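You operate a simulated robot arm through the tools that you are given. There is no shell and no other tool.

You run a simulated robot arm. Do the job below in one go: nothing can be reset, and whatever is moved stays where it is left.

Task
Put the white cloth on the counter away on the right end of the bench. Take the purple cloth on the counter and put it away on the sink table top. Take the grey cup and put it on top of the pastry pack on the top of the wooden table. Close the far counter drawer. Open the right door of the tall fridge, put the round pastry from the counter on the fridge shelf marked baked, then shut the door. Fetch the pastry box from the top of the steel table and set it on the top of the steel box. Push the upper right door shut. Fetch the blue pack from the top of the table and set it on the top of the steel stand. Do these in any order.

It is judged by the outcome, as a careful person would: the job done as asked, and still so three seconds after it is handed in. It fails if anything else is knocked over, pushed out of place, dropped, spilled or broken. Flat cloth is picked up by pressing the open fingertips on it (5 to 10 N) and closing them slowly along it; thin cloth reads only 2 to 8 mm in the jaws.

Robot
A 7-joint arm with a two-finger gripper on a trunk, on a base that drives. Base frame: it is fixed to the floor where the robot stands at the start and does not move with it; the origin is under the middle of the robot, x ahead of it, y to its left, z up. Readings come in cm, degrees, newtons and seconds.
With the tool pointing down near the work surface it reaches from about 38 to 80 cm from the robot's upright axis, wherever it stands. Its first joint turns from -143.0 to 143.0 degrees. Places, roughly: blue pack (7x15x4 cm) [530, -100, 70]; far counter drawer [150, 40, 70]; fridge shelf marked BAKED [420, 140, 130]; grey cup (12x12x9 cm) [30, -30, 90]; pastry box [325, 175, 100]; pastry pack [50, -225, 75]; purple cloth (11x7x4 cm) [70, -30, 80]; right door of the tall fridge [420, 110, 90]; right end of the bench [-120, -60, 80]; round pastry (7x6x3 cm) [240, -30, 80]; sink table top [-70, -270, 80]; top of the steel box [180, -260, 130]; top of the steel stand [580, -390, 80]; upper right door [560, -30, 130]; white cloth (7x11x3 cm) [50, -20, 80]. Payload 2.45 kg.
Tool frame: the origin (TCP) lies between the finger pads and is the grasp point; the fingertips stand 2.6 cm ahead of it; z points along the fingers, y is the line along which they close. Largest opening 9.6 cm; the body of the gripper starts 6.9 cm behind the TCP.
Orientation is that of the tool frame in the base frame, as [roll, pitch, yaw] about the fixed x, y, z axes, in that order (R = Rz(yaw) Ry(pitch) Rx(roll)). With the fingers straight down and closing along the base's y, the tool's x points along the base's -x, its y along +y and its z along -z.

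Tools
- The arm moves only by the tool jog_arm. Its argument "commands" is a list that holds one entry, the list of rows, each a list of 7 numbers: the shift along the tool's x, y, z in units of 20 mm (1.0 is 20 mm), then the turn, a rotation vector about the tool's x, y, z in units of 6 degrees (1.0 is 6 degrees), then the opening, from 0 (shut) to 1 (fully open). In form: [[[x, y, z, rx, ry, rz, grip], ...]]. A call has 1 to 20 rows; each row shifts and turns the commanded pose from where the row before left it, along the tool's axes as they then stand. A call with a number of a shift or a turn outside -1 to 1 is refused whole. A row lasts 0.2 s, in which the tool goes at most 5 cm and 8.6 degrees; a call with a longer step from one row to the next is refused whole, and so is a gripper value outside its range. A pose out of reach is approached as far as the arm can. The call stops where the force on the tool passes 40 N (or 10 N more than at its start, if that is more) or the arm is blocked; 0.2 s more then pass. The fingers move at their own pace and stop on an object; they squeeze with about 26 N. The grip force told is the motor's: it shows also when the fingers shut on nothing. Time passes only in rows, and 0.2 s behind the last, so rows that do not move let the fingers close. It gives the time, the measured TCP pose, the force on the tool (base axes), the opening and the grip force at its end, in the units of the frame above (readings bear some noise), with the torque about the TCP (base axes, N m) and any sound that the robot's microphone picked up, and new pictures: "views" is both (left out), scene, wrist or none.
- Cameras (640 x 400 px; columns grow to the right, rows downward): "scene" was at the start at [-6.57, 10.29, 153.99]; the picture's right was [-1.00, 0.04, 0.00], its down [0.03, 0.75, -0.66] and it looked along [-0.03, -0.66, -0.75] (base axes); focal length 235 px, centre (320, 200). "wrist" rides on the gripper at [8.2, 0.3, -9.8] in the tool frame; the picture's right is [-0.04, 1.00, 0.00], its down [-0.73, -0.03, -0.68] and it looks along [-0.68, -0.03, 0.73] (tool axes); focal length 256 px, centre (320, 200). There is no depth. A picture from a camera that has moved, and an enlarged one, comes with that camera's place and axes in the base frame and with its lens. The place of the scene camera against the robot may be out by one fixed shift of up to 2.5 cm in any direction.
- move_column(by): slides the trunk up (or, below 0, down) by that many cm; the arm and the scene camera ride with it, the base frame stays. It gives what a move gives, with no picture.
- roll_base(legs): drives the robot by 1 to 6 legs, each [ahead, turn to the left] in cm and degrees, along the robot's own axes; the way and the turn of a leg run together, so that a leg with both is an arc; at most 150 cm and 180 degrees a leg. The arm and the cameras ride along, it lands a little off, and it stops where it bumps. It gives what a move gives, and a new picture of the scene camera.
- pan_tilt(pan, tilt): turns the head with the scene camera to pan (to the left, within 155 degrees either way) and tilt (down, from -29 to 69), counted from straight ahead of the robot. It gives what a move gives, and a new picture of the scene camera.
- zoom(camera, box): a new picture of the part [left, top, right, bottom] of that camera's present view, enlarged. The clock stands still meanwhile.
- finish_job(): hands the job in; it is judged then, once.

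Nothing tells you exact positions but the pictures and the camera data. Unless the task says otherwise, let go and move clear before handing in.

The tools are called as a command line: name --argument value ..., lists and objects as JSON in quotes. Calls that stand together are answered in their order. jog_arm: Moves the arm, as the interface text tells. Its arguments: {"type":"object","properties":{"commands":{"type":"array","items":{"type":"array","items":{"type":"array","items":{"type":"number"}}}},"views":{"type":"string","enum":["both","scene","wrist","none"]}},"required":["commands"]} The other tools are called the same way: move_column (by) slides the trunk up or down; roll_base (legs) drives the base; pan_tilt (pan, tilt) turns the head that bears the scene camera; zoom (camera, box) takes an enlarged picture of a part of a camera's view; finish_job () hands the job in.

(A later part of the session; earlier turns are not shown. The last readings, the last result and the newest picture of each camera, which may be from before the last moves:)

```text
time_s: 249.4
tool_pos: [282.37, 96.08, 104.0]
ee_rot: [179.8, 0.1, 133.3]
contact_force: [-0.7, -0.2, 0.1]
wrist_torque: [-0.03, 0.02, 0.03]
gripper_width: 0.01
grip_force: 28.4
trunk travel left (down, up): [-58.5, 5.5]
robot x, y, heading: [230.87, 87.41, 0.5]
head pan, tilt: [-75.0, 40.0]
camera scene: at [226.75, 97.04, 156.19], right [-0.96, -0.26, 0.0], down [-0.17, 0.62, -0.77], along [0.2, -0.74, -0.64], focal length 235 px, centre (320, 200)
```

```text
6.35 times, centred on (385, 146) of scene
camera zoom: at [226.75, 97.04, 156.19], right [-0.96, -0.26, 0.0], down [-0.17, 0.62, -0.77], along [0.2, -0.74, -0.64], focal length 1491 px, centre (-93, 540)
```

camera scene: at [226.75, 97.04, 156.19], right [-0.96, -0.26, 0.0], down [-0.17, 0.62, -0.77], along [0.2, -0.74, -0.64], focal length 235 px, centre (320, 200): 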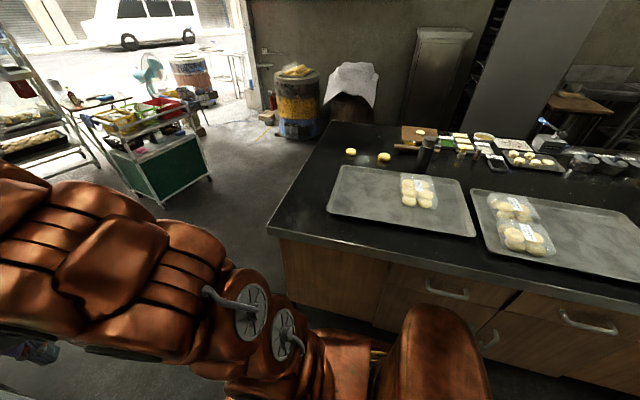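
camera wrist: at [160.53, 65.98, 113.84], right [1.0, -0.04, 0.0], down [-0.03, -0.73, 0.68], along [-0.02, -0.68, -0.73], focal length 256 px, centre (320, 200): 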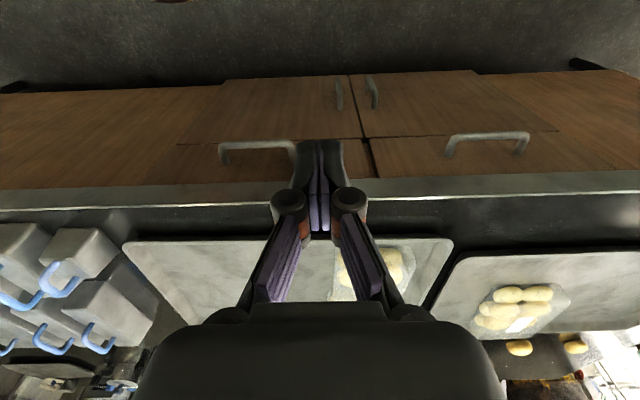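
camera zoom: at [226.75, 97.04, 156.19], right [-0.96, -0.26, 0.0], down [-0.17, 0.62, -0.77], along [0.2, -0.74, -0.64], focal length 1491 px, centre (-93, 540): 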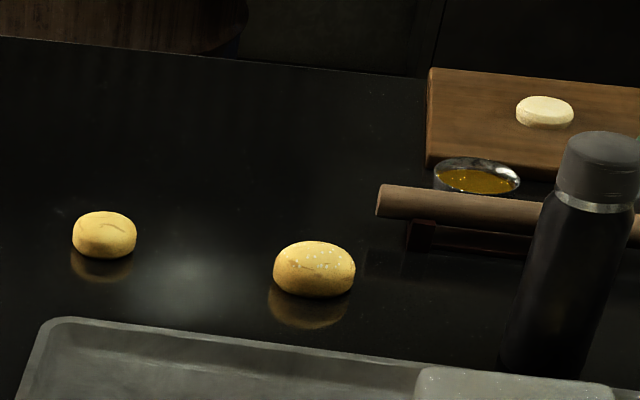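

pan_tilt --pan 35 --tilt 35

zoom --camera "scene" --box '[180, 80, 420, 230]'

```text
time_s: 251.3
tool_pos: [282.56, 96.1, 103.97]
ee_rot: [179.7, 0.1, 133.3]
contact_force: [-0.2, 0.5, 0.2]
wrist_torque: [0.0, 0.02, -0.01]
gripper_width: 0.0
grip_force: 28.8
trunk travel left (down, up): [-58.5, 5.5]
robot x, y, heading: [230.85, 87.07, 0.2]
head pan, tilt: [35.0, 35.0]
camera scene: at [231.69, 110.33, 156.94], right [0.58, -0.82, 0.0], down [-0.47, -0.33, -0.82], along [0.67, 0.47, -0.57], focal length 235 px, centre (320, 200)
```

scene: 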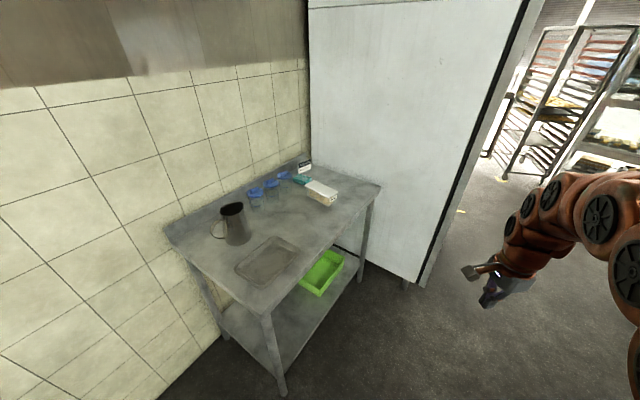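

```text
2.67 times, centred on (300, 155) of scene
camera zoom: at [231.69, 110.33, 156.94], right [0.58, -0.82, 0.0], down [-0.47, -0.33, -0.82], along [0.67, 0.47, -0.57], focal length 626 px, centre (373, 320)
```

zoom: 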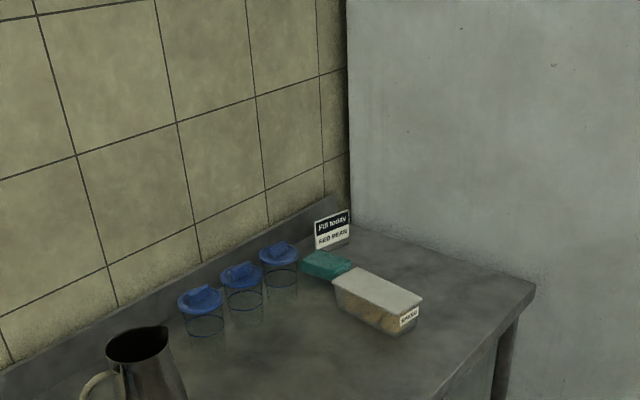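

jog_arm --commands '[[[0, 0, -1, 0, 0, 0, 0.5], [0, 0, -1, 0, 0, 0, 0.5], [0, 0, -1, 0, 0, 0, 0.5], [0, 0, -1, 0, 0, 0, 0.5], [0, 0, -1, 0, 0, 0, 0.5], [0, 0, -1, 0, 0, 0, 0.5], [0, 0, -1, 0, 0, 0, 0.5], [0, 0, -1, 0, 0, 0, 0.5], [0, 0, 0, 0, 0, 0, 0.5]]]' --views "none"

roll_base --legs '[[0, 14], [73, 0], [0, 76]]'

jog_arm --commands '[[[0, 0, 0, 0, 0, 0, 0.5], [0, 0, 0, 0, 0, 0, 0.5]]]' --views "wrist"

```text
time_s: 253.3
tool_pos: [282.57, 96.01, 120.1]
ee_rot: [179.8, 0.1, 133.3]
contact_force: [1.0, 0.2, -0.9]
wrist_torque: [0.04, 0.0, 0.0]
gripper_width: 4.78
grip_force: 0.1
trunk travel left (down, up): [-58.5, 5.5]
robot x, y, heading: [230.71, 87.05, 0.2]
head pan, tilt: [35.0, 35.0]
```

```text
time_s: 257.9
tool_pos: [345.2, 126.78, 120.06]
ee_rot: [-179.8, -0.4, 148.3]
contact_force: [-10.0, -1.9, 3.3]
wrist_torque: [0.24, -1.21, -0.26]
gripper_width: 4.81
grip_force: 0.1
trunk travel left (down, up): [-58.5, 5.5]
robot x, y, heading: [298.07, 104.6, 15.4]
head pan, tilt: [35.0, 35.0]
stopped in leg 2: the force on the tool passed its limit at 66 N (the readings are from after the stop); the commanded pose is now the measured one
camera scene: at [292.54, 127.77, 156.94], right [0.77, -0.64, 0.0], down [-0.36, -0.44, -0.82], along [0.52, 0.63, -0.57], focal length 235 px, centre (320, 200)
```

scene: 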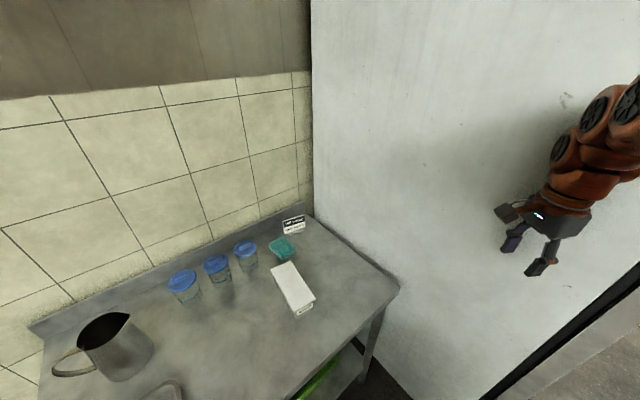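

```text
time_s: 258.5
tool_pos: [345.06, 126.7, 120.04]
ee_rot: [-179.8, -0.3, 148.2]
contact_force: [-12.4, -2.2, 0.2]
wrist_torque: [0.38, -1.5, -0.3]
gripper_width: 4.81
grip_force: 0.1
trunk travel left (down, up): [-58.5, 5.5]
robot x, y, heading: [298.22, 104.6, 15.6]
head pan, tilt: [35.0, 35.0]
camera wrist: at [338.44, 131.27, 129.94], right [0.56, 0.83, 0.0], down [0.61, -0.41, 0.68], along [0.56, -0.38, -0.74], focal length 256 px, centre (320, 200)
```

wrist: 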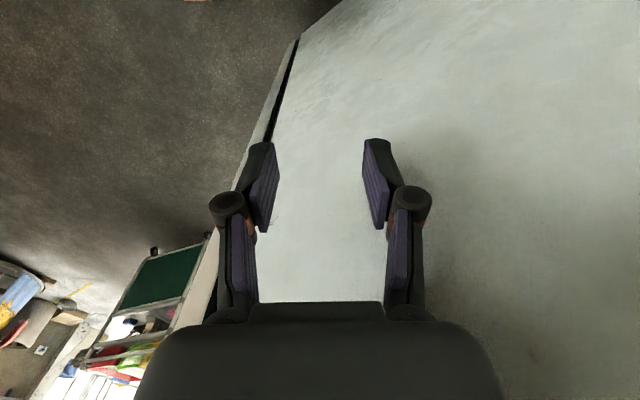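

The gripper touched the fridge's side panel; I'll back off a little at once.

roll_base --legs '[[-6, 0], [0, 75]]'

jog_arm --commands '[[[0, 0, 0, 0, 0, 0, 0.5], [0, 0, 0, 0, 0, 0, 0.5]]]' --views "wrist"

```text
time_s: 262.7
tool_pos: [282.92, 154.53, 119.98]
ee_rot: [-179.9, -0.3, -136.4]
contact_force: [-0.1, 0.0, -0.2]
wrist_torque: [0.0, 0.01, 0.01]
gripper_width: 4.79
grip_force: 0.1
trunk travel left (down, up): [-58.5, 5.5]
robot x, y, heading: [292.14, 103.2, 90.7]
head pan, tilt: [35.0, 35.0]
camera scene: at [267.63, 105.09, 156.94], right [0.81, 0.59, 0.0], down [0.34, -0.47, -0.82], along [-0.48, 0.66, -0.57], focal length 235 px, centre (320, 200)
```

scene: 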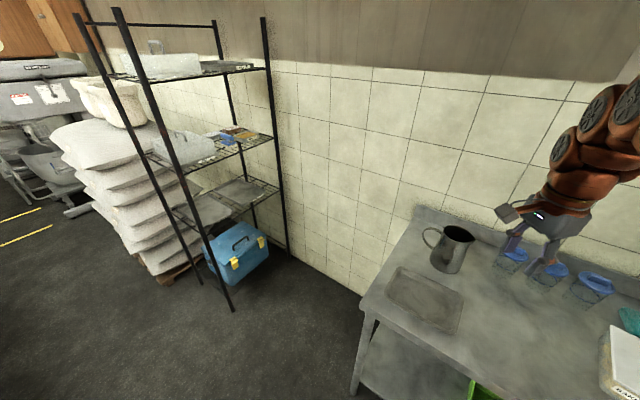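

```text
time_s: 263.3
tool_pos: [282.98, 154.46, 120.0]
ee_rot: [-179.8, -0.5, -136.4]
contact_force: [-0.5, 0.3, 0.5]
wrist_torque: [0.01, 0.06, 0.03]
gripper_width: 4.78
grip_force: 0.0
trunk travel left (down, up): [-58.5, 5.5]
robot x, y, heading: [291.83, 103.13, 90.6]
head pan, tilt: [35.0, 35.0]
camera wrist: at [276.86, 149.14, 129.9], right [-0.66, 0.75, 0.0], down [0.55, 0.49, 0.68], along [0.51, 0.44, -0.74], focal length 256 px, centre (320, 200)
```

wrist: 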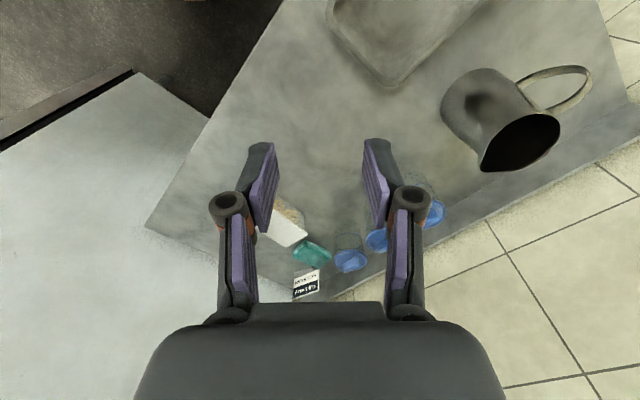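

jog_arm --commands '[[[0, 0, 0, 0, 0, -1, 0.5], [0, 0, 0, 0, 0, -1, 0.5], [0, 0, 0, 0, 0, -1, 0.5], [0, 0, 0, 0, 0, -1, 0.5], [0, 0, 0, 0, 0, -1, 0.5], [0, 0, 0, 0, 0, -1, 0.5], [0, 0, 0, 0, 0, -1, 0.5], [0, 0, 0, 0, 0, -0.73, 0.7], [0, -1, 0, 0, 0, 0, 1], [0, -1, 0, 0, 0, 0, 1], [0, -1, 0, 0, 0, 0, 1], [0, -1, 0, 0, 0, 0, 1], [0, -1, 0, 0, 0, 0, 1], [0, -1, 0, 0, 0, 0, 1], [0, -1, 0, 0, 0, 0, 1], [0, -1, 0, 0, 0, 0, 1], [0, -1, 0, 0, 0, 0, 1], [0, -1, 0, 0, 0, 0, 1], [0, -1, 0, 0, 0, 0, 1], [0, 0, 0, 0, 0, 0, 1]]]' --views "wrist"

zoom --camera "wrist" --box '[220, 80, 420, 205]'

```text
time_s: 267.5
tool_pos: [304.69, 154.6, 119.99]
ee_rot: [179.8, -0.3, -90.0]
contact_force: [-0.4, -1.1, 0.1]
wrist_torque: [-0.04, 0.0, 0.01]
gripper_width: 9.6
grip_force: 0.0
trunk travel left (down, up): [-58.5, 5.5]
robot x, y, heading: [292.25, 102.99, 90.8]
head pan, tilt: [35.0, 35.0]
camera wrist: at [304.62, 146.44, 129.86], right [-1.0, 0.04, 0.0], down [0.03, 0.74, 0.68], along [0.03, 0.68, -0.74], focal length 256 px, centre (320, 200)
```

wrist: 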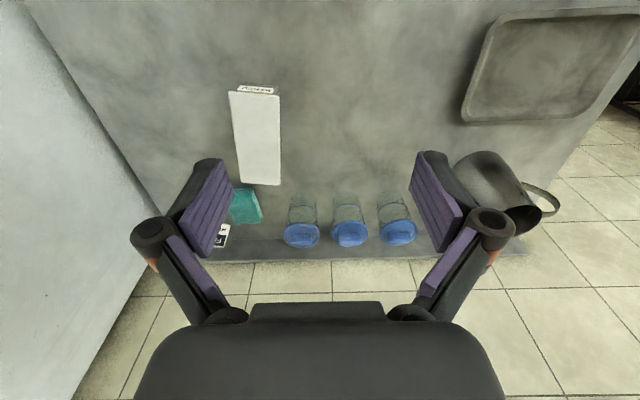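

```text
3.20 times, centred on (320, 142) of wrist
camera zoom: at [304.62, 146.44, 129.86], right [-1.0, 0.04, 0.0], down [0.03, 0.74, 0.68], along [0.03, 0.68, -0.74], focal length 819 px, centre (320, 384)
```

zoom: 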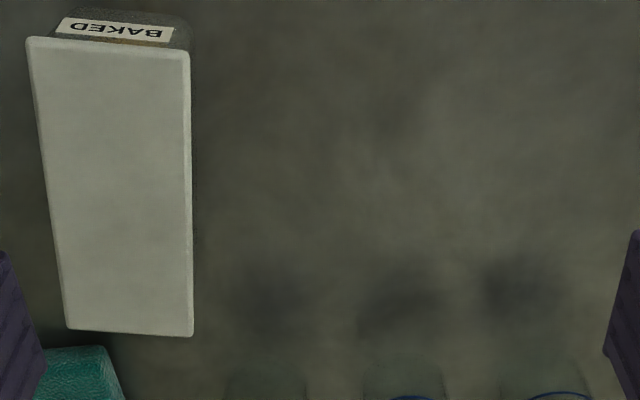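

jog_arm --commands '[[[-1, -1, 0.9, 0, 0, 0, 1], [-1, -1, 0.9, 0, 0, 0, 1], [-1, -1, 0.9, 0, 0, 0, 1], [-1, -1, 0.9, 0, 0, 0, 1], [-1, -1, 0.9, 0, 0, 0, 1], [-1, -1, 0.9, 0, 0, 0, 1], [0, 0, 0, 0, 0, 0.67, 1], [0, 0, 0, 0, 0, 0.67, 1], [0, 0, 0, 0, 0, 0, 1]]]' --views "wrist"

zoom --camera "wrist" --box '[220, 0, 420, 125]'

```text
time_s: 269.5
tool_pos: [317.06, 166.46, 109.1]
ee_rot: [179.9, -0.4, -97.9]
contact_force: [-0.6, -0.4, 0.9]
wrist_torque: [0.01, -0.01, 0.01]
gripper_width: 9.6
grip_force: 0.1
trunk travel left (down, up): [-58.5, 5.5]
robot x, y, heading: [292.22, 103.1, 90.6]
head pan, tilt: [35.0, 35.0]
camera wrist: at [315.63, 158.53, 119.01], right [-0.98, 0.18, 0.0], down [0.13, 0.73, 0.67], along [0.12, 0.66, -0.74], focal length 256 px, centre (320, 200)
```

wrist: 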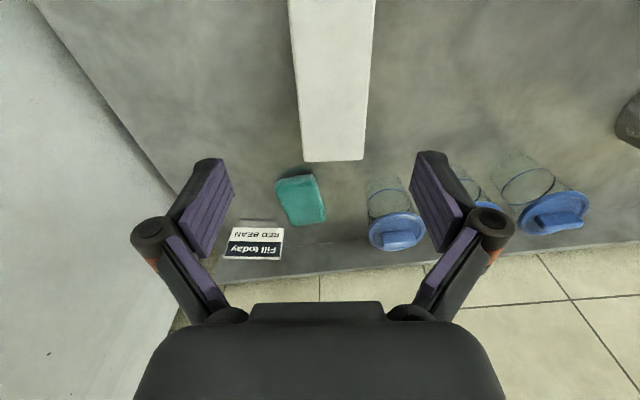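

```text
3.20 times, centred on (320, 62) of wrist
camera zoom: at [315.63, 158.53, 119.01], right [-0.98, 0.18, 0.0], down [0.13, 0.73, 0.67], along [0.12, 0.66, -0.74], focal length 819 px, centre (320, 640)
```

zoom: 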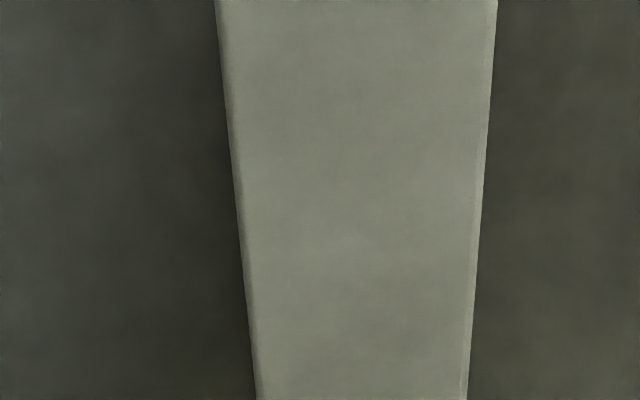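

jog_arm --commands '[[[-0.75, 0.59, 0, 0, 0, 0, 1], [0, 0, 1, 0, 0, 0, 1], [0, 0, 1, 0, 0, 0, 1], [0, 0, 1, 0, 0, 0, 1], [0, 0, 1, 0, 0, 0, 1], [0, 0, 1, 0, 0, 0, 1], [0, 0, 1, 0, 0, 0, 1], [0, 0, 0, 0, 0, 0, 1]]]' --views "wrist"

```text
time_s: 271.3
tool_pos: [315.91, 168.07, 96.9]
ee_rot: [179.9, -0.2, -97.9]
contact_force: [0.1, -0.7, -0.2]
wrist_torque: [-0.02, 0.0, 0.02]
gripper_width: 9.57
grip_force: 0.1
trunk travel left (down, up): [-58.5, 5.5]
robot x, y, heading: [292.25, 103.15, 90.8]
head pan, tilt: [35.0, 35.0]
camera wrist: at [314.44, 160.09, 106.89], right [-0.98, 0.18, 0.0], down [0.13, 0.73, 0.68], along [0.12, 0.66, -0.74], focal length 256 px, centre (320, 200)
```

wrist: 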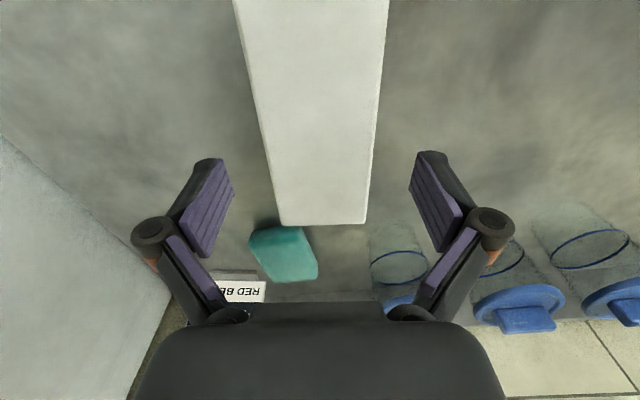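

jog_arm --commands '[[[0, 0, 1, 0, 0, 0, 1], [0, 0, 1, 0, 0, 0, 1], [0, 0, 0.5, 0, 0, 0, 1], [0, 0, 0.5, 0, 0, 0, 1], [0, 0, 0, 0, 0, 0, 1]]]' --views "wrist"

jog_arm --commands '[[[0, 0, 0, 0, 0, 0, 0.9], [0, 0, 0, 0, 0, 0, 0.8], [0, 0, 0, 0, 0, 0, 0.7], [0, 0, 0, 0, 0, 0, 0.6], [0, 0, 0, 0, 0, 0, 0.5], [0, 0, 0, 0, 0, 0, 0.5]]]' --views "wrist"

```text
time_s: 272.5
tool_pos: [315.89, 167.95, 91.06]
ee_rot: [180.0, -0.2, -98.0]
contact_force: [0.0, -0.4, -0.6]
wrist_torque: [0.04, -0.02, 0.02]
gripper_width: 9.59
grip_force: 0.0
trunk travel left (down, up): [-58.5, 5.5]
robot x, y, heading: [291.98, 103.53, 90.7]
head pan, tilt: [35.0, 35.0]
camera wrist: at [314.47, 160.04, 100.92], right [-0.98, 0.18, 0.0], down [0.13, 0.73, 0.67], along [0.12, 0.66, -0.74], focal length 256 px, centre (320, 200)
```

wrist: 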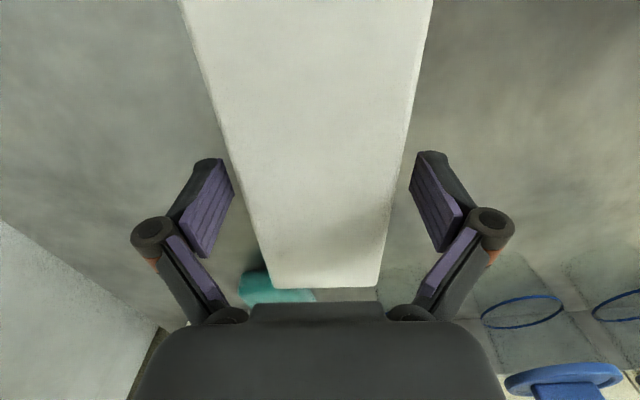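

```text
time_s: 273.9
tool_pos: [315.86, 168.01, 90.95]
ee_rot: [179.8, -0.3, -98.1]
contact_force: [2.4, 1.5, 3.7]
wrist_torque: [-0.09, -0.16, 0.12]
gripper_width: 7.32
grip_force: 26.4
trunk travel left (down, up): [-58.5, 5.5]
robot x, y, heading: [292.39, 103.15, 90.8]
head pan, tilt: [35.0, 35.0]
camera wrist: at [314.49, 160.03, 100.93], right [-0.98, 0.18, 0.0], down [0.13, 0.73, 0.68], along [0.12, 0.66, -0.74], focal length 256 px, centre (320, 200)
```

wrist: 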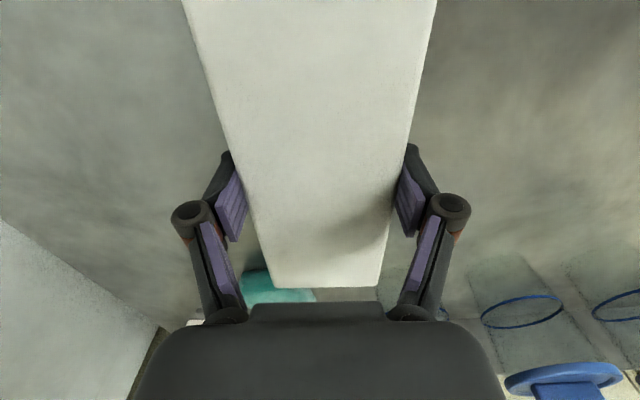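

jog_arm --commands '[[[0, 0, -0.3, 0, 0, 0, 0.3], [0, 0, -0.5, 0, 0, 0, 0.2], [0, 0, -0.5, 0, 0, 0, 0], [0, 0, -0.5, 0, 0, 0, 0], [0, 0, -0.5, 0, 0, 0, 0], [0, 0, 0, 0, 0, 0, 0]]]' --views "both"

```text
time_s: 275.3
tool_pos: [315.89, 168.13, 95.58]
ee_rot: [179.9, -0.2, -98.0]
contact_force: [0.7, 0.1, -4.0]
wrist_torque: [-0.04, 0.0, 0.01]
gripper_width: 7.39
grip_force: 25.5
trunk travel left (down, up): [-58.5, 5.5]
robot x, y, heading: [292.19, 103.16, 91.0]
head pan, tilt: [35.0, 35.0]
camera scene: at [267.66, 105.12, 156.94], right [0.81, 0.59, 0.0], down [0.34, -0.47, -0.82], along [-0.48, 0.66, -0.57], focal length 235 px, centre (320, 200)
camera wrist: at [314.51, 160.1, 105.53], right [-0.98, 0.18, 0.0], down [0.13, 0.73, 0.67], along [0.12, 0.66, -0.74], focal length 256 px, centre (320, 200)
```

scene: 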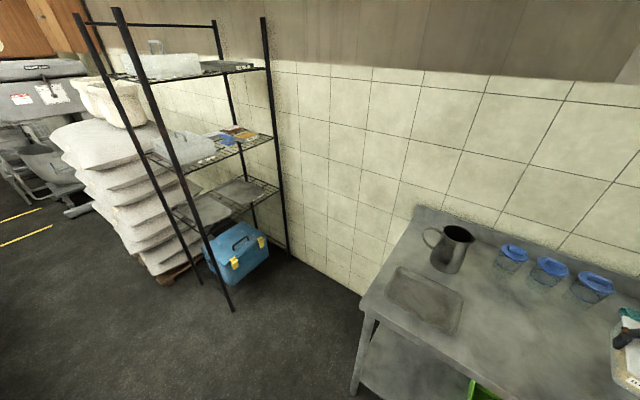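
wrist: 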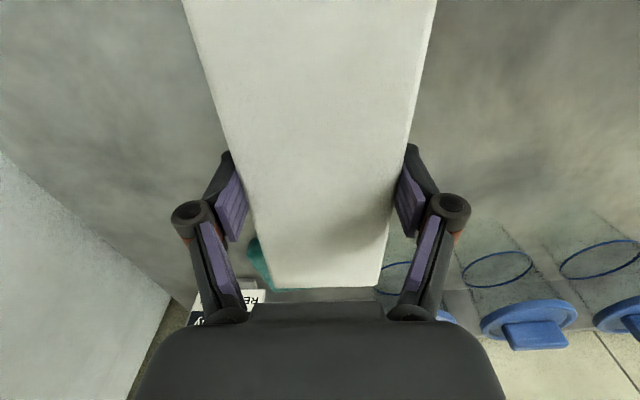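

jog_arm --commands '[[[0, 0, -1, 0, 0, 0, 0], [0, 0, -1, 0, 0, 0, 0], [0, 0, -1, 0, 0, 0, 0], [0, 0, -1, 0, 0, 0, 0], [0, 0, -1, 0, 0, 0, 0], [0.8, 0.8, -1, 0, 0, 0, 0], [0.8, 0.8, -1, 0, 0, 0, 0], [0.8, 0.8, -1, 0, 0, 0, 0], [0.8, 0.8, -1, 0, 0, 0, 0], [0.8, 0.8, -1, 0, 0, 0, 0], [0.8, 0.8, -1, 0, 0, 0, 0], [0.8, 0.8, -1, 0, 0, 0, 0], [0.8, 0.8, 0, 0, 0, 0, 0], [0.8, 0.8, 0, 0, 0, 0, 0], [0.8, 0.8, 0, 0, 0, 0, 0], [0, 0, 0, 0, 0, 0, 0]]]' --views "both"

```text
time_s: 278.7
tool_pos: [297.72, 154.44, 119.67]
ee_rot: [179.9, -0.3, -98.0]
contact_force: [0.1, 0.7, -4.1]
wrist_torque: [-0.01, 0.02, -0.01]
gripper_width: 7.36
grip_force: 26.1
trunk travel left (down, up): [-58.5, 5.5]
robot x, y, heading: [292.43, 103.22, 90.7]
head pan, tilt: [35.0, 35.0]
camera scene: at [267.64, 105.1, 156.94], right [0.81, 0.59, 0.0], down [0.34, -0.47, -0.82], along [-0.48, 0.66, -0.57], focal length 235 px, centre (320, 200)
camera wrist: at [296.42, 146.54, 129.61], right [-0.98, 0.18, 0.0], down [0.13, 0.73, 0.67], along [0.12, 0.66, -0.74], focal length 256 px, centre (320, 200)
```

scene: 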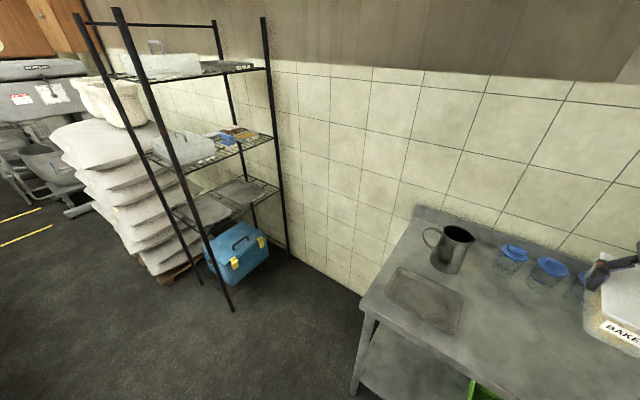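
wrist: 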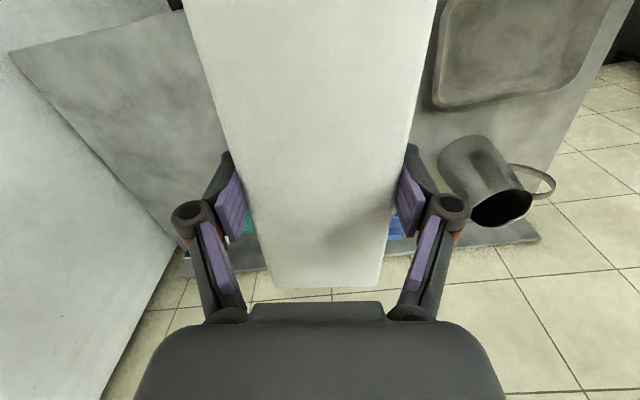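

roll_base --legs '[[0, 90], [0, 95]]'

pan_tilt --pan 0 --tilt 30

```text
time_s: 286.8
tool_pos: [288.43, 51.77, 119.68]
ee_rot: [179.9, -0.3, 84.4]
contact_force: [-0.3, 0.0, -3.4]
wrist_torque: [0.03, 0.05, 0.0]
gripper_width: 7.4
grip_force: 26.1
trunk travel left (down, up): [-58.5, 5.5]
robot x, y, heading: [291.54, 103.34, -87.0]
head pan, tilt: [35.0, 35.0]
camera scene: at [314.22, 102.25, 156.94], right [-0.79, -0.62, 0.0], down [-0.35, 0.45, -0.82], along [0.51, -0.64, -0.57], focal length 235 px, centre (320, 200)
```

scene: 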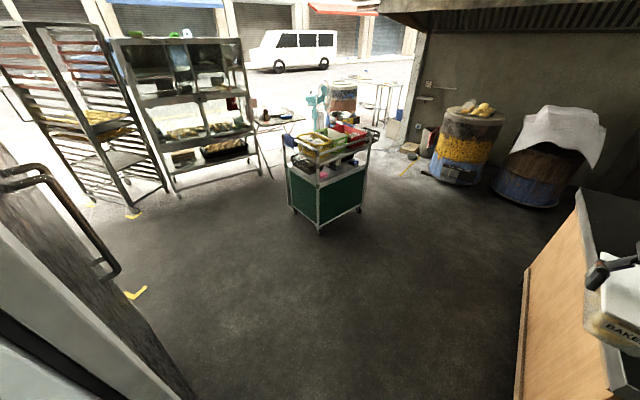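

```text
time_s: 287.8
tool_pos: [288.64, 51.83, 119.69]
ee_rot: [179.9, -0.3, 84.4]
contact_force: [-0.6, 1.4, -3.5]
wrist_torque: [0.04, 0.04, -0.02]
gripper_width: 7.37
grip_force: 25.4
trunk travel left (down, up): [-58.5, 5.5]
robot x, y, heading: [292.32, 103.15, -86.9]
head pan, tilt: [0.0, 30.0]
camera scene: at [309.28, 100.15, 157.72], right [-1.0, -0.06, 0.0], down [-0.03, 0.5, -0.87], along [0.05, -0.86, -0.5], focal length 235 px, centre (320, 200)
```

scene: 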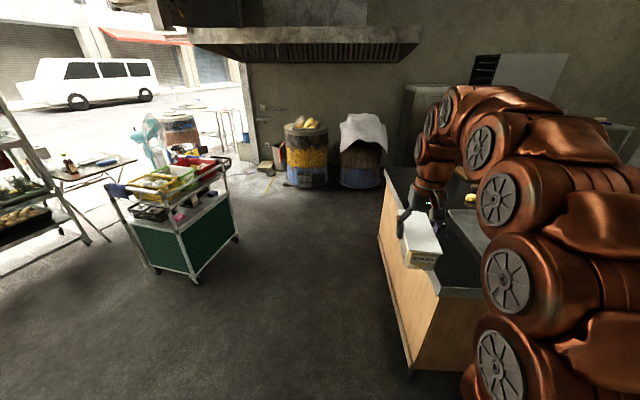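

roll_base --legs '[[0, 6], [135, 0], [0, -16], [104, 0]]'

pan_tilt --pan -60 --tilt 25

```text
time_s: 300.9
tool_pos: [287.14, -181.37, 119.62]
ee_rot: [179.9, -0.4, 73.5]
contact_force: [0.5, -0.1, -3.0]
wrist_torque: [0.01, 0.03, 0.02]
gripper_width: 7.37
grip_force: 26.1
trunk travel left (down, up): [-58.5, 5.5]
robot x, y, heading: [300.13, -131.71, -97.5]
head pan, tilt: [0.0, 30.0]
camera scene: at [316.48, -137.84, 157.72], right [-0.99, 0.13, 0.0], down [0.07, 0.5, -0.87], along [-0.11, -0.86, -0.5], focal length 235 px, centre (320, 200)
```

scene: 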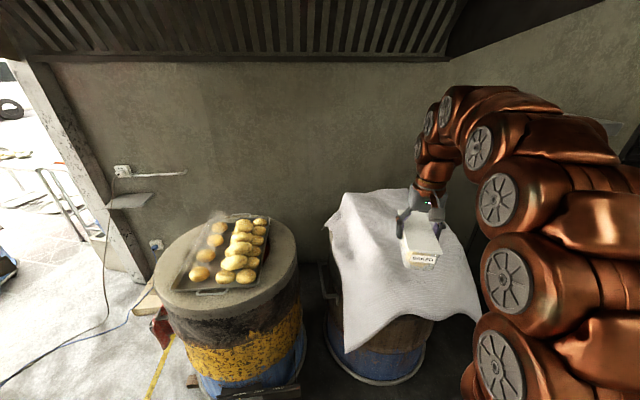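

```text
time_s: 302.2
tool_pos: [287.27, -181.35, 119.75]
ee_rot: [179.9, -0.4, 73.6]
contact_force: [-0.5, -0.2, -4.5]
wrist_torque: [0.04, 0.0, 0.03]
gripper_width: 7.37
grip_force: 26.4
trunk travel left (down, up): [-58.5, 5.5]
robot x, y, heading: [300.26, -131.64, -97.5]
head pan, tilt: [-60.0, 25.0]
camera scene: at [309.16, -132.41, 158.52], right [-0.38, 0.92, 0.0], down [0.39, 0.16, -0.91], along [-0.84, -0.35, -0.42], focal length 235 px, centre (320, 200)
```

scene: 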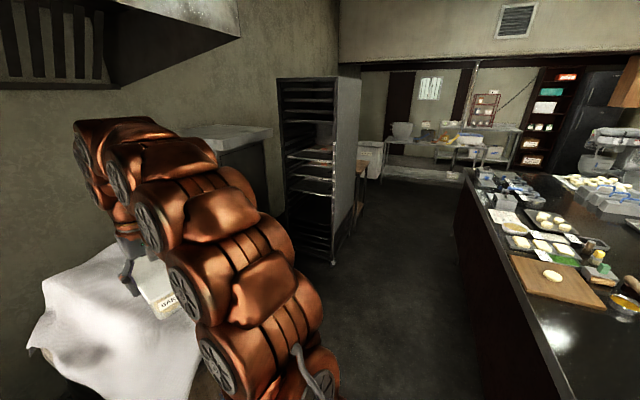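

roll_base --legs '[[0, -65], [95, 0], [0, 57]]'

pan_tilt --pan 10 --tilt 25

```text
time_s: 312.5
tool_pos: [190.65, -207.99, 119.64]
ee_rot: [179.9, -0.3, 65.9]
contact_force: [0.0, 0.2, -3.5]
wrist_torque: [0.03, -0.01, -0.01]
gripper_width: 7.35
grip_force: 25.6
trunk travel left (down, up): [-58.5, 5.5]
robot x, y, heading: [209.82, -160.25, -105.5]
head pan, tilt: [-60.0, 25.0]
camera scene: at [218.83, -162.68, 158.52], right [-0.25, 0.97, 0.0], down [0.41, 0.11, -0.91], along [-0.88, -0.23, -0.42], focal length 235 px, centre (320, 200)
```

scene: 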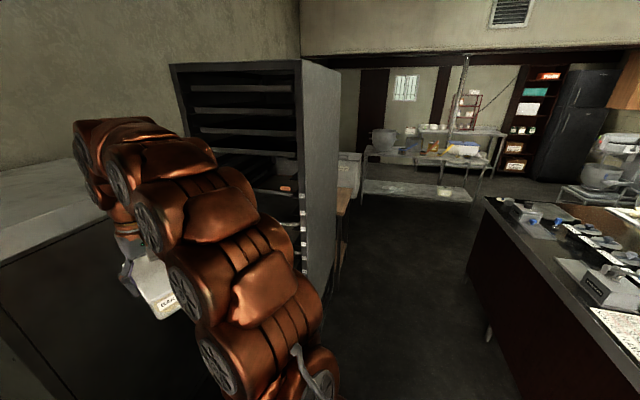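

```text
time_s: 313.9
tool_pos: [190.56, -207.99, 119.57]
ee_rot: [179.8, -0.3, 65.9]
contact_force: [-0.5, 0.2, -4.0]
wrist_torque: [0.05, 0.01, 0.06]
gripper_width: 7.35
grip_force: 25.9
trunk travel left (down, up): [-58.5, 5.5]
robot x, y, heading: [209.9, -160.38, -105.3]
head pan, tilt: [10.0, 25.0]
camera scene: at [226.88, -169.52, 158.52], right [-1.0, 0.09, 0.0], down [0.04, 0.42, -0.91], along [-0.08, -0.9, -0.42], focal length 235 px, centre (320, 200)
```

scene: 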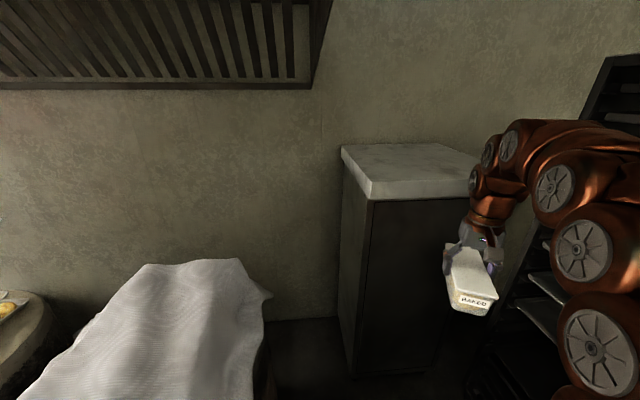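

move_column --by 5.4

jog_arm --commands '[[[0, 0, -1, 0, 0, 0, 0], [0, 0, -1, 0, 0, 0, 0], [0, 0, -1, 0, 0, 0, 0], [0, 0, -1, 0, 0, 0, 0], [0, 0, -1, 0, 0, 0, 0], [0, 0, -1, 0, 0, 0, 0], [0, 0, -1, 0, 0, 0, 0], [0, 0, -1, 0, 0, 0, 0], [0, 0, -1, 0, 0, 0, 0], [0, 0, 0, 0, 0, 0, 0]]]' --views "both"

```text
time_s: 314.9
tool_pos: [190.57, -208.09, 125.08]
ee_rot: [179.9, -0.5, 65.9]
contact_force: [0.0, 0.7, -3.6]
wrist_torque: [0.01, 0.0, -0.02]
gripper_width: 7.34
grip_force: 26.3
trunk travel left (down, up): [-63.9, 0.1]
robot x, y, heading: [210.11, -160.02, -105.1]
head pan, tilt: [10.0, 25.0]
```

```text
time_s: 317.1
tool_pos: [190.39, -208.05, 133.01]
ee_rot: [179.9, -0.3, 65.9]
contact_force: [0.1, -0.3, -3.2]
wrist_torque: [0.01, -0.01, -0.01]
gripper_width: 7.35
grip_force: 25.9
out of reach, approached as far as the arm can: row 5, 6, 7, 8, 9
trunk travel left (down, up): [-63.9, 0.1]
robot x, y, heading: [209.96, -160.42, -105.4]
head pan, tilt: [10.0, 25.0]
camera scene: at [226.88, -169.52, 163.92], right [-1.0, 0.09, 0.0], down [0.04, 0.42, -0.91], along [-0.08, -0.9, -0.42], focal length 235 px, centre (320, 200)
camera wrist: at [194.11, -200.73, 142.93], right [0.9, -0.45, 0.0], down [-0.33, -0.66, 0.67], along [-0.3, -0.6, -0.74], focal length 256 px, centre (320, 200)
```

scene: 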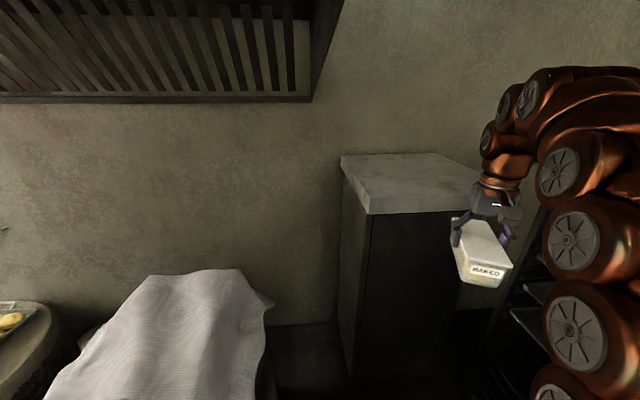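
wrist: 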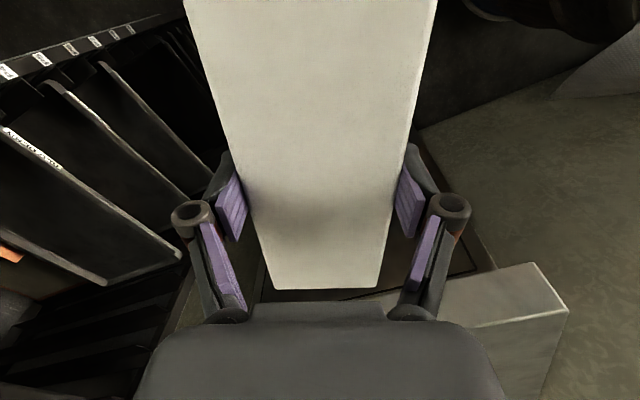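

zoom --camera "scene" --box '[420, 190, 540, 300]'

```text
3.64 times, centred on (480, 245) of scene
camera zoom: at [226.88, -169.52, 163.92], right [-1.0, 0.09, 0.0], down [0.04, 0.42, -0.91], along [-0.08, -0.9, -0.42], focal length 854 px, centre (-262, 36)
```

zoom: 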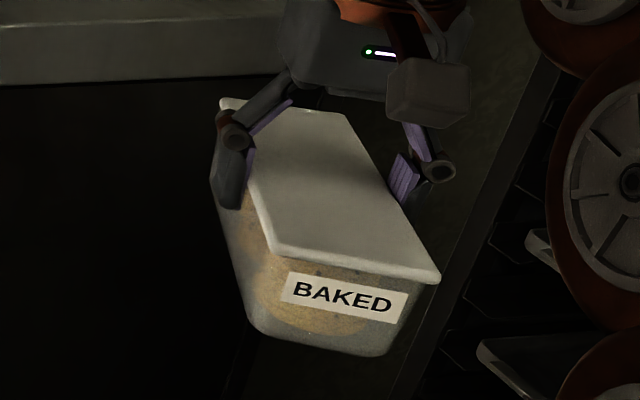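

jog_arm --commands '[[[0.9, 0, 0, 0, 0, 0, 0], [0.9, 0, 0, 0, 0, 0, 0], [0.9, 0, 0, 0, 0, 0, 0], [0.9, 0, 0, 0, 0, 0, 0], [0, 0, 0, 0, 0, 0, 0]]]' --views "none"

jog_arm --commands '[[[0, 0, -0.5, 0, 0, 0, 0], [0, 0, -0.5, 0, 0, 0, 0], [0, 0, -0.5, 0, 0, 0, 0], [0, 0, -0.5, 0, 0, 0, 0], [0, 0, 0, 0, 0, 0, 0]]]' --views "none"

```text
time_s: 318.3
tool_pos: [193.55, -201.48, 133.11]
ee_rot: [179.9, -0.3, 65.9]
contact_force: [0.5, 0.5, -3.6]
wrist_torque: [0.03, 0.0, -0.02]
gripper_width: 7.39
grip_force: 26.0
trunk travel left (down, up): [-63.9, 0.1]
robot x, y, heading: [209.97, -160.73, -105.3]
head pan, tilt: [10.0, 25.0]
```

```text
time_s: 319.5
tool_pos: [193.47, -201.44, 135.02]
ee_rot: [-180.0, -0.4, 65.9]
contact_force: [0.2, -0.2, -4.4]
wrist_torque: [0.01, -0.04, 0.01]
gripper_width: 7.36
grip_force: 26.4
out of reach, approached as far as the arm can: row 3, 4
trunk travel left (down, up): [-63.9, 0.1]
robot x, y, heading: [210.25, -160.33, -105.2]
head pan, tilt: [10.0, 25.0]
```

The steel box top is too high for a straight-down grip at this reach, so I'll set the pastry box on the empty far-right corner of the counter and regrip it with a tilted tool.

roll_base --legs '[[0, 147], [57, 0], [0, 48]]'

jog_arm --commands '[[[0, 0, 1, 0, 0, 0, 0], [0, 0, 1, 0, 0, 0, 0], [0, 0, 1, 0, 0, 0, 0], [0, 0, 1, 0, 0, 0, 0], [0, 0, 1, 0, 0, 0, 0], [0, 0, 1, 0, 0, 0, 0], [0, 0, 0, 0, 0, 0, 0]]]' --views "wrist"

pan_tilt --pan 15 --tilt 45

```text
time_s: 330.9
tool_pos: [262.37, -80.08, 135.07]
ee_rot: [179.8, -0.2, -101.6]
contact_force: [0.0, 0.5, -3.7]
wrist_torque: [-0.02, 0.0, -0.01]
gripper_width: 7.37
grip_force: 25.6
trunk travel left (down, up): [-63.9, 0.1]
robot x, y, heading: [255.03, -123.98, 86.9]
head pan, tilt: [10.0, 25.0]
camera scene: at [234.4, -118.92, 163.92], right [0.99, 0.13, 0.0], down [0.05, -0.42, -0.91], along [-0.12, 0.9, -0.42], focal length 235 px, centre (320, 200)
```

scene: 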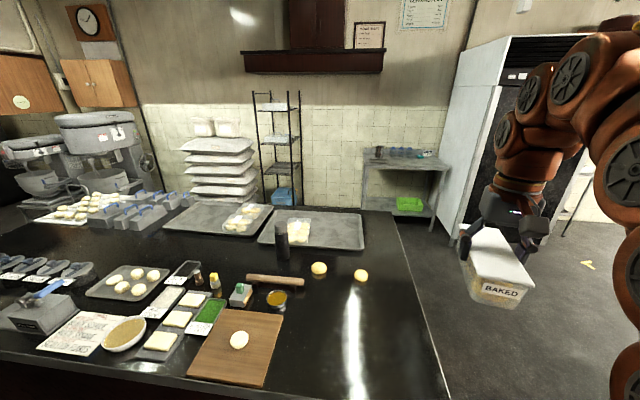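

```text
time_s: 332.5
tool_pos: [262.39, -80.19, 123.2]
ee_rot: [179.9, -0.3, -101.6]
contact_force: [1.2, -1.0, -3.0]
wrist_torque: [-0.05, -0.01, -0.02]
gripper_width: 7.36
grip_force: 25.8
trunk travel left (down, up): [-63.9, 0.1]
robot x, y, heading: [254.89, -123.77, 87.2]
head pan, tilt: [10.0, 25.0]
camera wrist: at [260.53, -88.02, 133.01], right [-0.97, 0.24, 0.0], down [0.18, 0.72, 0.67], along [0.16, 0.66, -0.74], focal length 256 px, centre (320, 200)
```

wrist: 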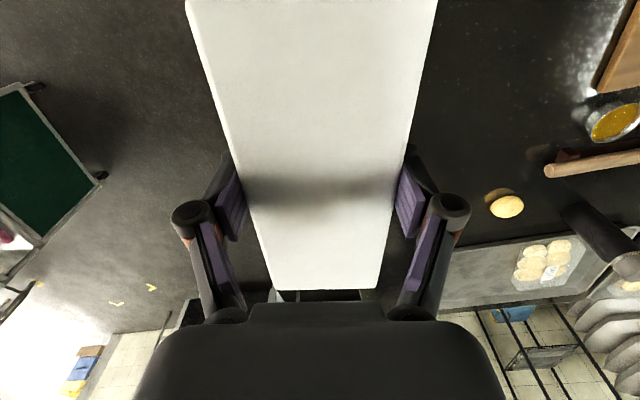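

```text
time_s: 333.4
tool_pos: [262.31, -80.21, 123.02]
ee_rot: [180.0, -0.5, -101.6]
contact_force: [-1.1, 0.1, -3.8]
wrist_torque: [-0.03, 0.02, 0.02]
gripper_width: 7.37
grip_force: 25.5
trunk travel left (down, up): [-63.9, 0.1]
robot x, y, heading: [255.27, -123.67, 87.3]
head pan, tilt: [15.0, 45.0]
camera scene: at [233.84, -120.11, 160.87], right [0.98, 0.21, 0.0], down [0.15, -0.69, -0.71], along [-0.15, 0.69, -0.71], focal length 235 px, centre (320, 200)
```

scene: 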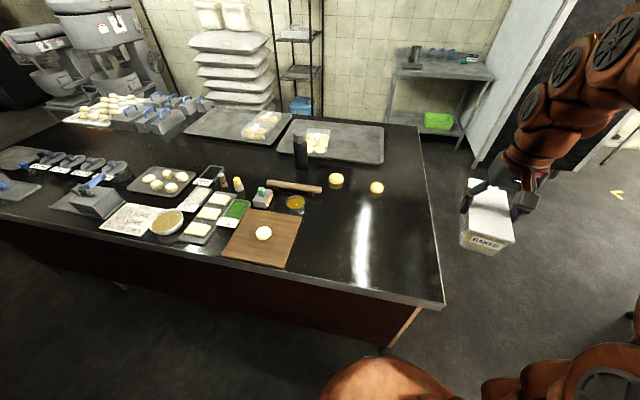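

jog_arm --commands '[[[-0.573, 0.983, 0.8, 0, 0, 0, 0], [-0.573, 0.983, 0.8, 0, 0, 0, 0], [-0.573, 0.983, 0.8, 0, 0, 0, 0], [-0.573, 0.983, 0.8, 0, 0, 0, 0], [-0.573, 0.983, 0.8, 0, 0, 0, 0], [-0.573, 0.983, 0.8, 0, 0, 0, 0], [-0.573, 0.983, 0.8, 0, 0, 0, 0], [-0.573, 0.983, 0.8, 0, 0, 0, 0], [-0.573, 0.983, 0.8, 0, 0, 0, 0], [-0.573, 0.983, 0.8, 0, 0, 0, 0], [-0.573, 0.983, 0.8, 0, 0, 0, 0], [-0.573, 0.983, 0.8, 0, 0, 0, 0], [0, 0, 0, 0, 0, 0, 0]]]' --views "both"

```text
time_s: 336.2
tool_pos: [241.79, -62.07, 103.87]
ee_rot: [179.8, -0.3, -101.5]
contact_force: [0.1, 0.7, -3.2]
wrist_torque: [-0.01, 0.05, 0.0]
gripper_width: 7.39
grip_force: 25.7
trunk travel left (down, up): [-63.9, 0.1]
robot x, y, heading: [255.6, -123.76, 87.3]
head pan, tilt: [15.0, 45.0]
camera scene: at [233.81, -120.09, 160.86], right [0.98, 0.21, 0.0], down [0.15, -0.69, -0.71], along [-0.15, 0.69, -0.71], focal length 235 px, centre (320, 200)
camera wrist: at [240.03, -70.04, 113.8], right [-0.97, 0.24, 0.0], down [0.18, 0.72, 0.67], along [0.16, 0.66, -0.74], focal length 256 px, centre (320, 200)
```

scene: 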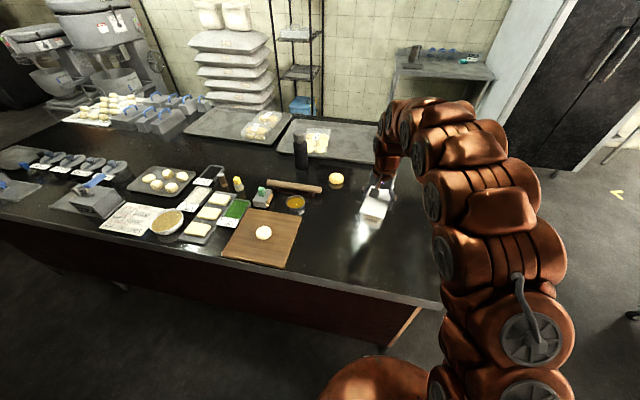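
wrist: 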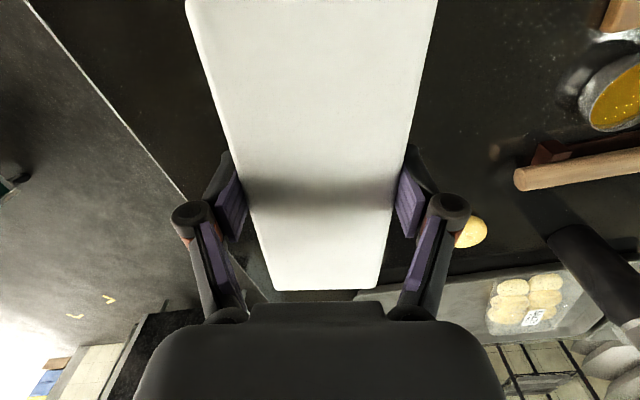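

jog_arm --commands '[[[0, 0, 1, 0, 0, 0, 0], [0, 0, 1, 0, 0, 0, 0], [0, 0, 1, 0, 0, 0, 0], [0, 0, 1, 0, 0, 0, 0], [0, 0, 1, 0, 0, 0, 0], [0, 0, 1, 0, 0, 0, 0], [0, 0, 1, 0, 0, 0, 0], [0, 0, 0.3, 0, 0, 0, 0], [0, 0, 0, 0, 0, 0, 0]]]' --views "scene"

zoom --camera "scene" --box '[300, 140, 460, 240]'

```text
time_s: 338.2
tool_pos: [241.9, -62.09, 89.14]
ee_rot: [179.9, -0.5, -101.6]
contact_force: [0.8, 0.9, -3.1]
wrist_torque: [-0.04, 0.05, 0.0]
gripper_width: 7.36
grip_force: 26.1
trunk travel left (down, up): [-63.9, 0.1]
robot x, y, heading: [255.41, -123.94, 87.3]
head pan, tilt: [15.0, 45.0]
camera scene: at [233.82, -120.1, 160.86], right [0.98, 0.21, 0.0], down [0.15, -0.69, -0.71], along [-0.15, 0.69, -0.71], focal length 235 px, centre (320, 200)
```

scene: 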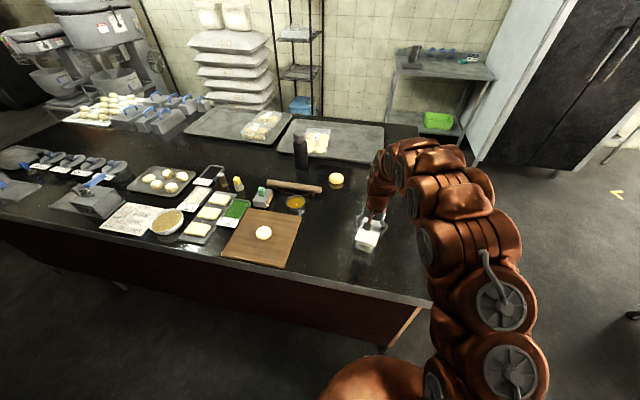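

```text
4.00 times, centred on (380, 190) of scene
camera zoom: at [233.82, -120.1, 160.86], right [0.98, 0.21, 0.0], down [0.15, -0.69, -0.71], along [-0.15, 0.69, -0.71], focal length 939 px, centre (80, 240)
```

zoom: 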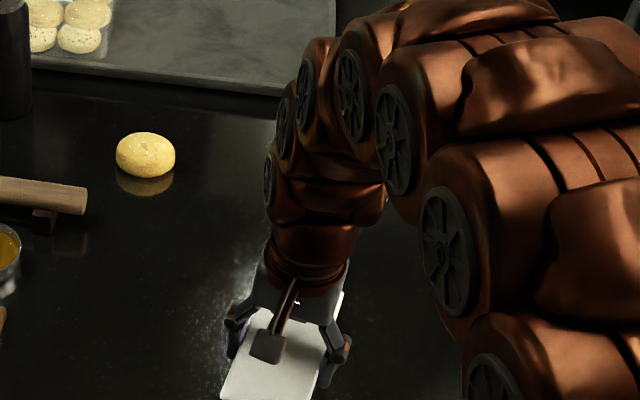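

jog_arm --commands '[[[0, 0, 0.25, 0, 0, 0, 0], [0, 0, 0.25, 0, 0, 0, 0], [0, 0, 0.25, 0, 0, 0, 0], [0, 0, 0, 0, 0, 0, 0]]]' --views "none"

jog_arm --commands '[[[0, 0, 0.2, 0, 0, 0, 0], [0, 0, 0.1, 0, 0, 0, 0], [0, 0, 0, 0, 0, 0, 0]]]' --views "none"

```text
time_s: 339.2
tool_pos: [241.96, -62.07, 87.76]
ee_rot: [179.9, -0.2, -101.4]
contact_force: [0.1, 1.6, 16.3]
wrist_torque: [0.36, 0.03, -0.02]
gripper_width: 7.38
grip_force: 25.8
trunk travel left (down, up): [-63.9, 0.1]
robot x, y, heading: [255.47, -124.24, 87.4]
head pan, tilt: [15.0, 45.0]
```

```text
time_s: 340.0
tool_pos: [241.97, -62.29, 87.17]
ee_rot: [179.9, -0.3, -101.5]
contact_force: [-2.0, -1.5, 19.1]
wrist_torque: [-0.01, 0.06, -0.09]
gripper_width: 7.4
grip_force: 25.8
trunk travel left (down, up): [-63.9, 0.1]
robot x, y, heading: [255.32, -124.05, 87.4]
head pan, tilt: [15.0, 45.0]
```

jog_arm --commands '[[[0, 0, -0.1, 0, 0, 0, 0.5], [0, 0, 0, 0, 0, 0, 0.8], [0, 0, 0, 0, 0, 0, 0.9], [0, 0, 0, 0, 0, 0, 1], [0, 0, 0, 0, 0, 0, 1], [0, 0, -0.5, 0, 0, 0, 1], [0, 0, -1, 0, 0, 0, 1], [0, 0, -1, 0, 0, 0, 1], [0, 0, -1, 0, 0, 0, 1], [0, 0, -1, 0, 0, 0, 1], [0, 0, -1, 0, 0, 0, 1], [0, 0, -1, 0, 0, 0, 1], [0, 0, 0, 0, 0, 0, 1]]]' --views "both"

```text
time_s: 342.8
tool_pos: [241.89, -62.14, 100.17]
ee_rot: [180.0, -0.4, -101.5]
contact_force: [-0.1, -0.4, 0.1]
wrist_torque: [-0.02, -0.01, 0.01]
gripper_width: 9.62
grip_force: 0.0
trunk travel left (down, up): [-63.9, 0.1]
robot x, y, heading: [254.96, -123.4, 87.5]
head pan, tilt: [15.0, 45.0]
camera scene: at [233.83, -120.13, 160.86], right [0.98, 0.21, 0.0], down [0.15, -0.69, -0.71], along [-0.15, 0.69, -0.71], focal length 235 px, centre (320, 200)
camera wrist: at [240.15, -69.89, 110.15], right [-0.97, 0.24, 0.0], down [0.18, 0.72, 0.67], along [0.16, 0.65, -0.74], focal length 256 px, centre (320, 200)
```

scene: 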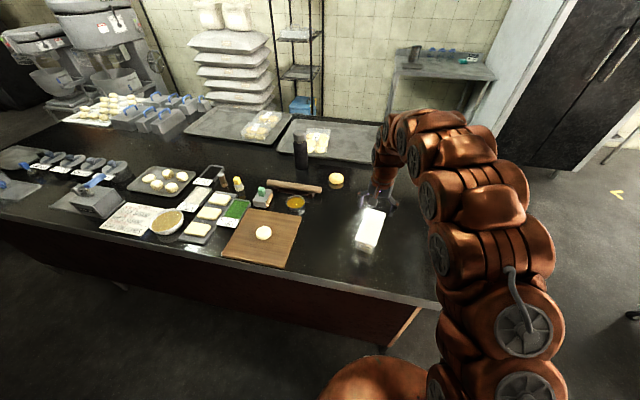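
wrist: 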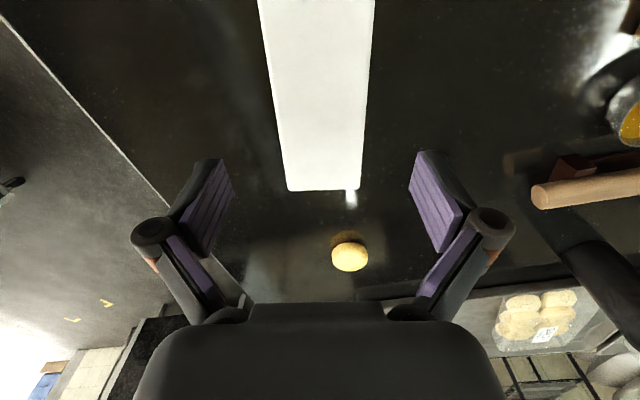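

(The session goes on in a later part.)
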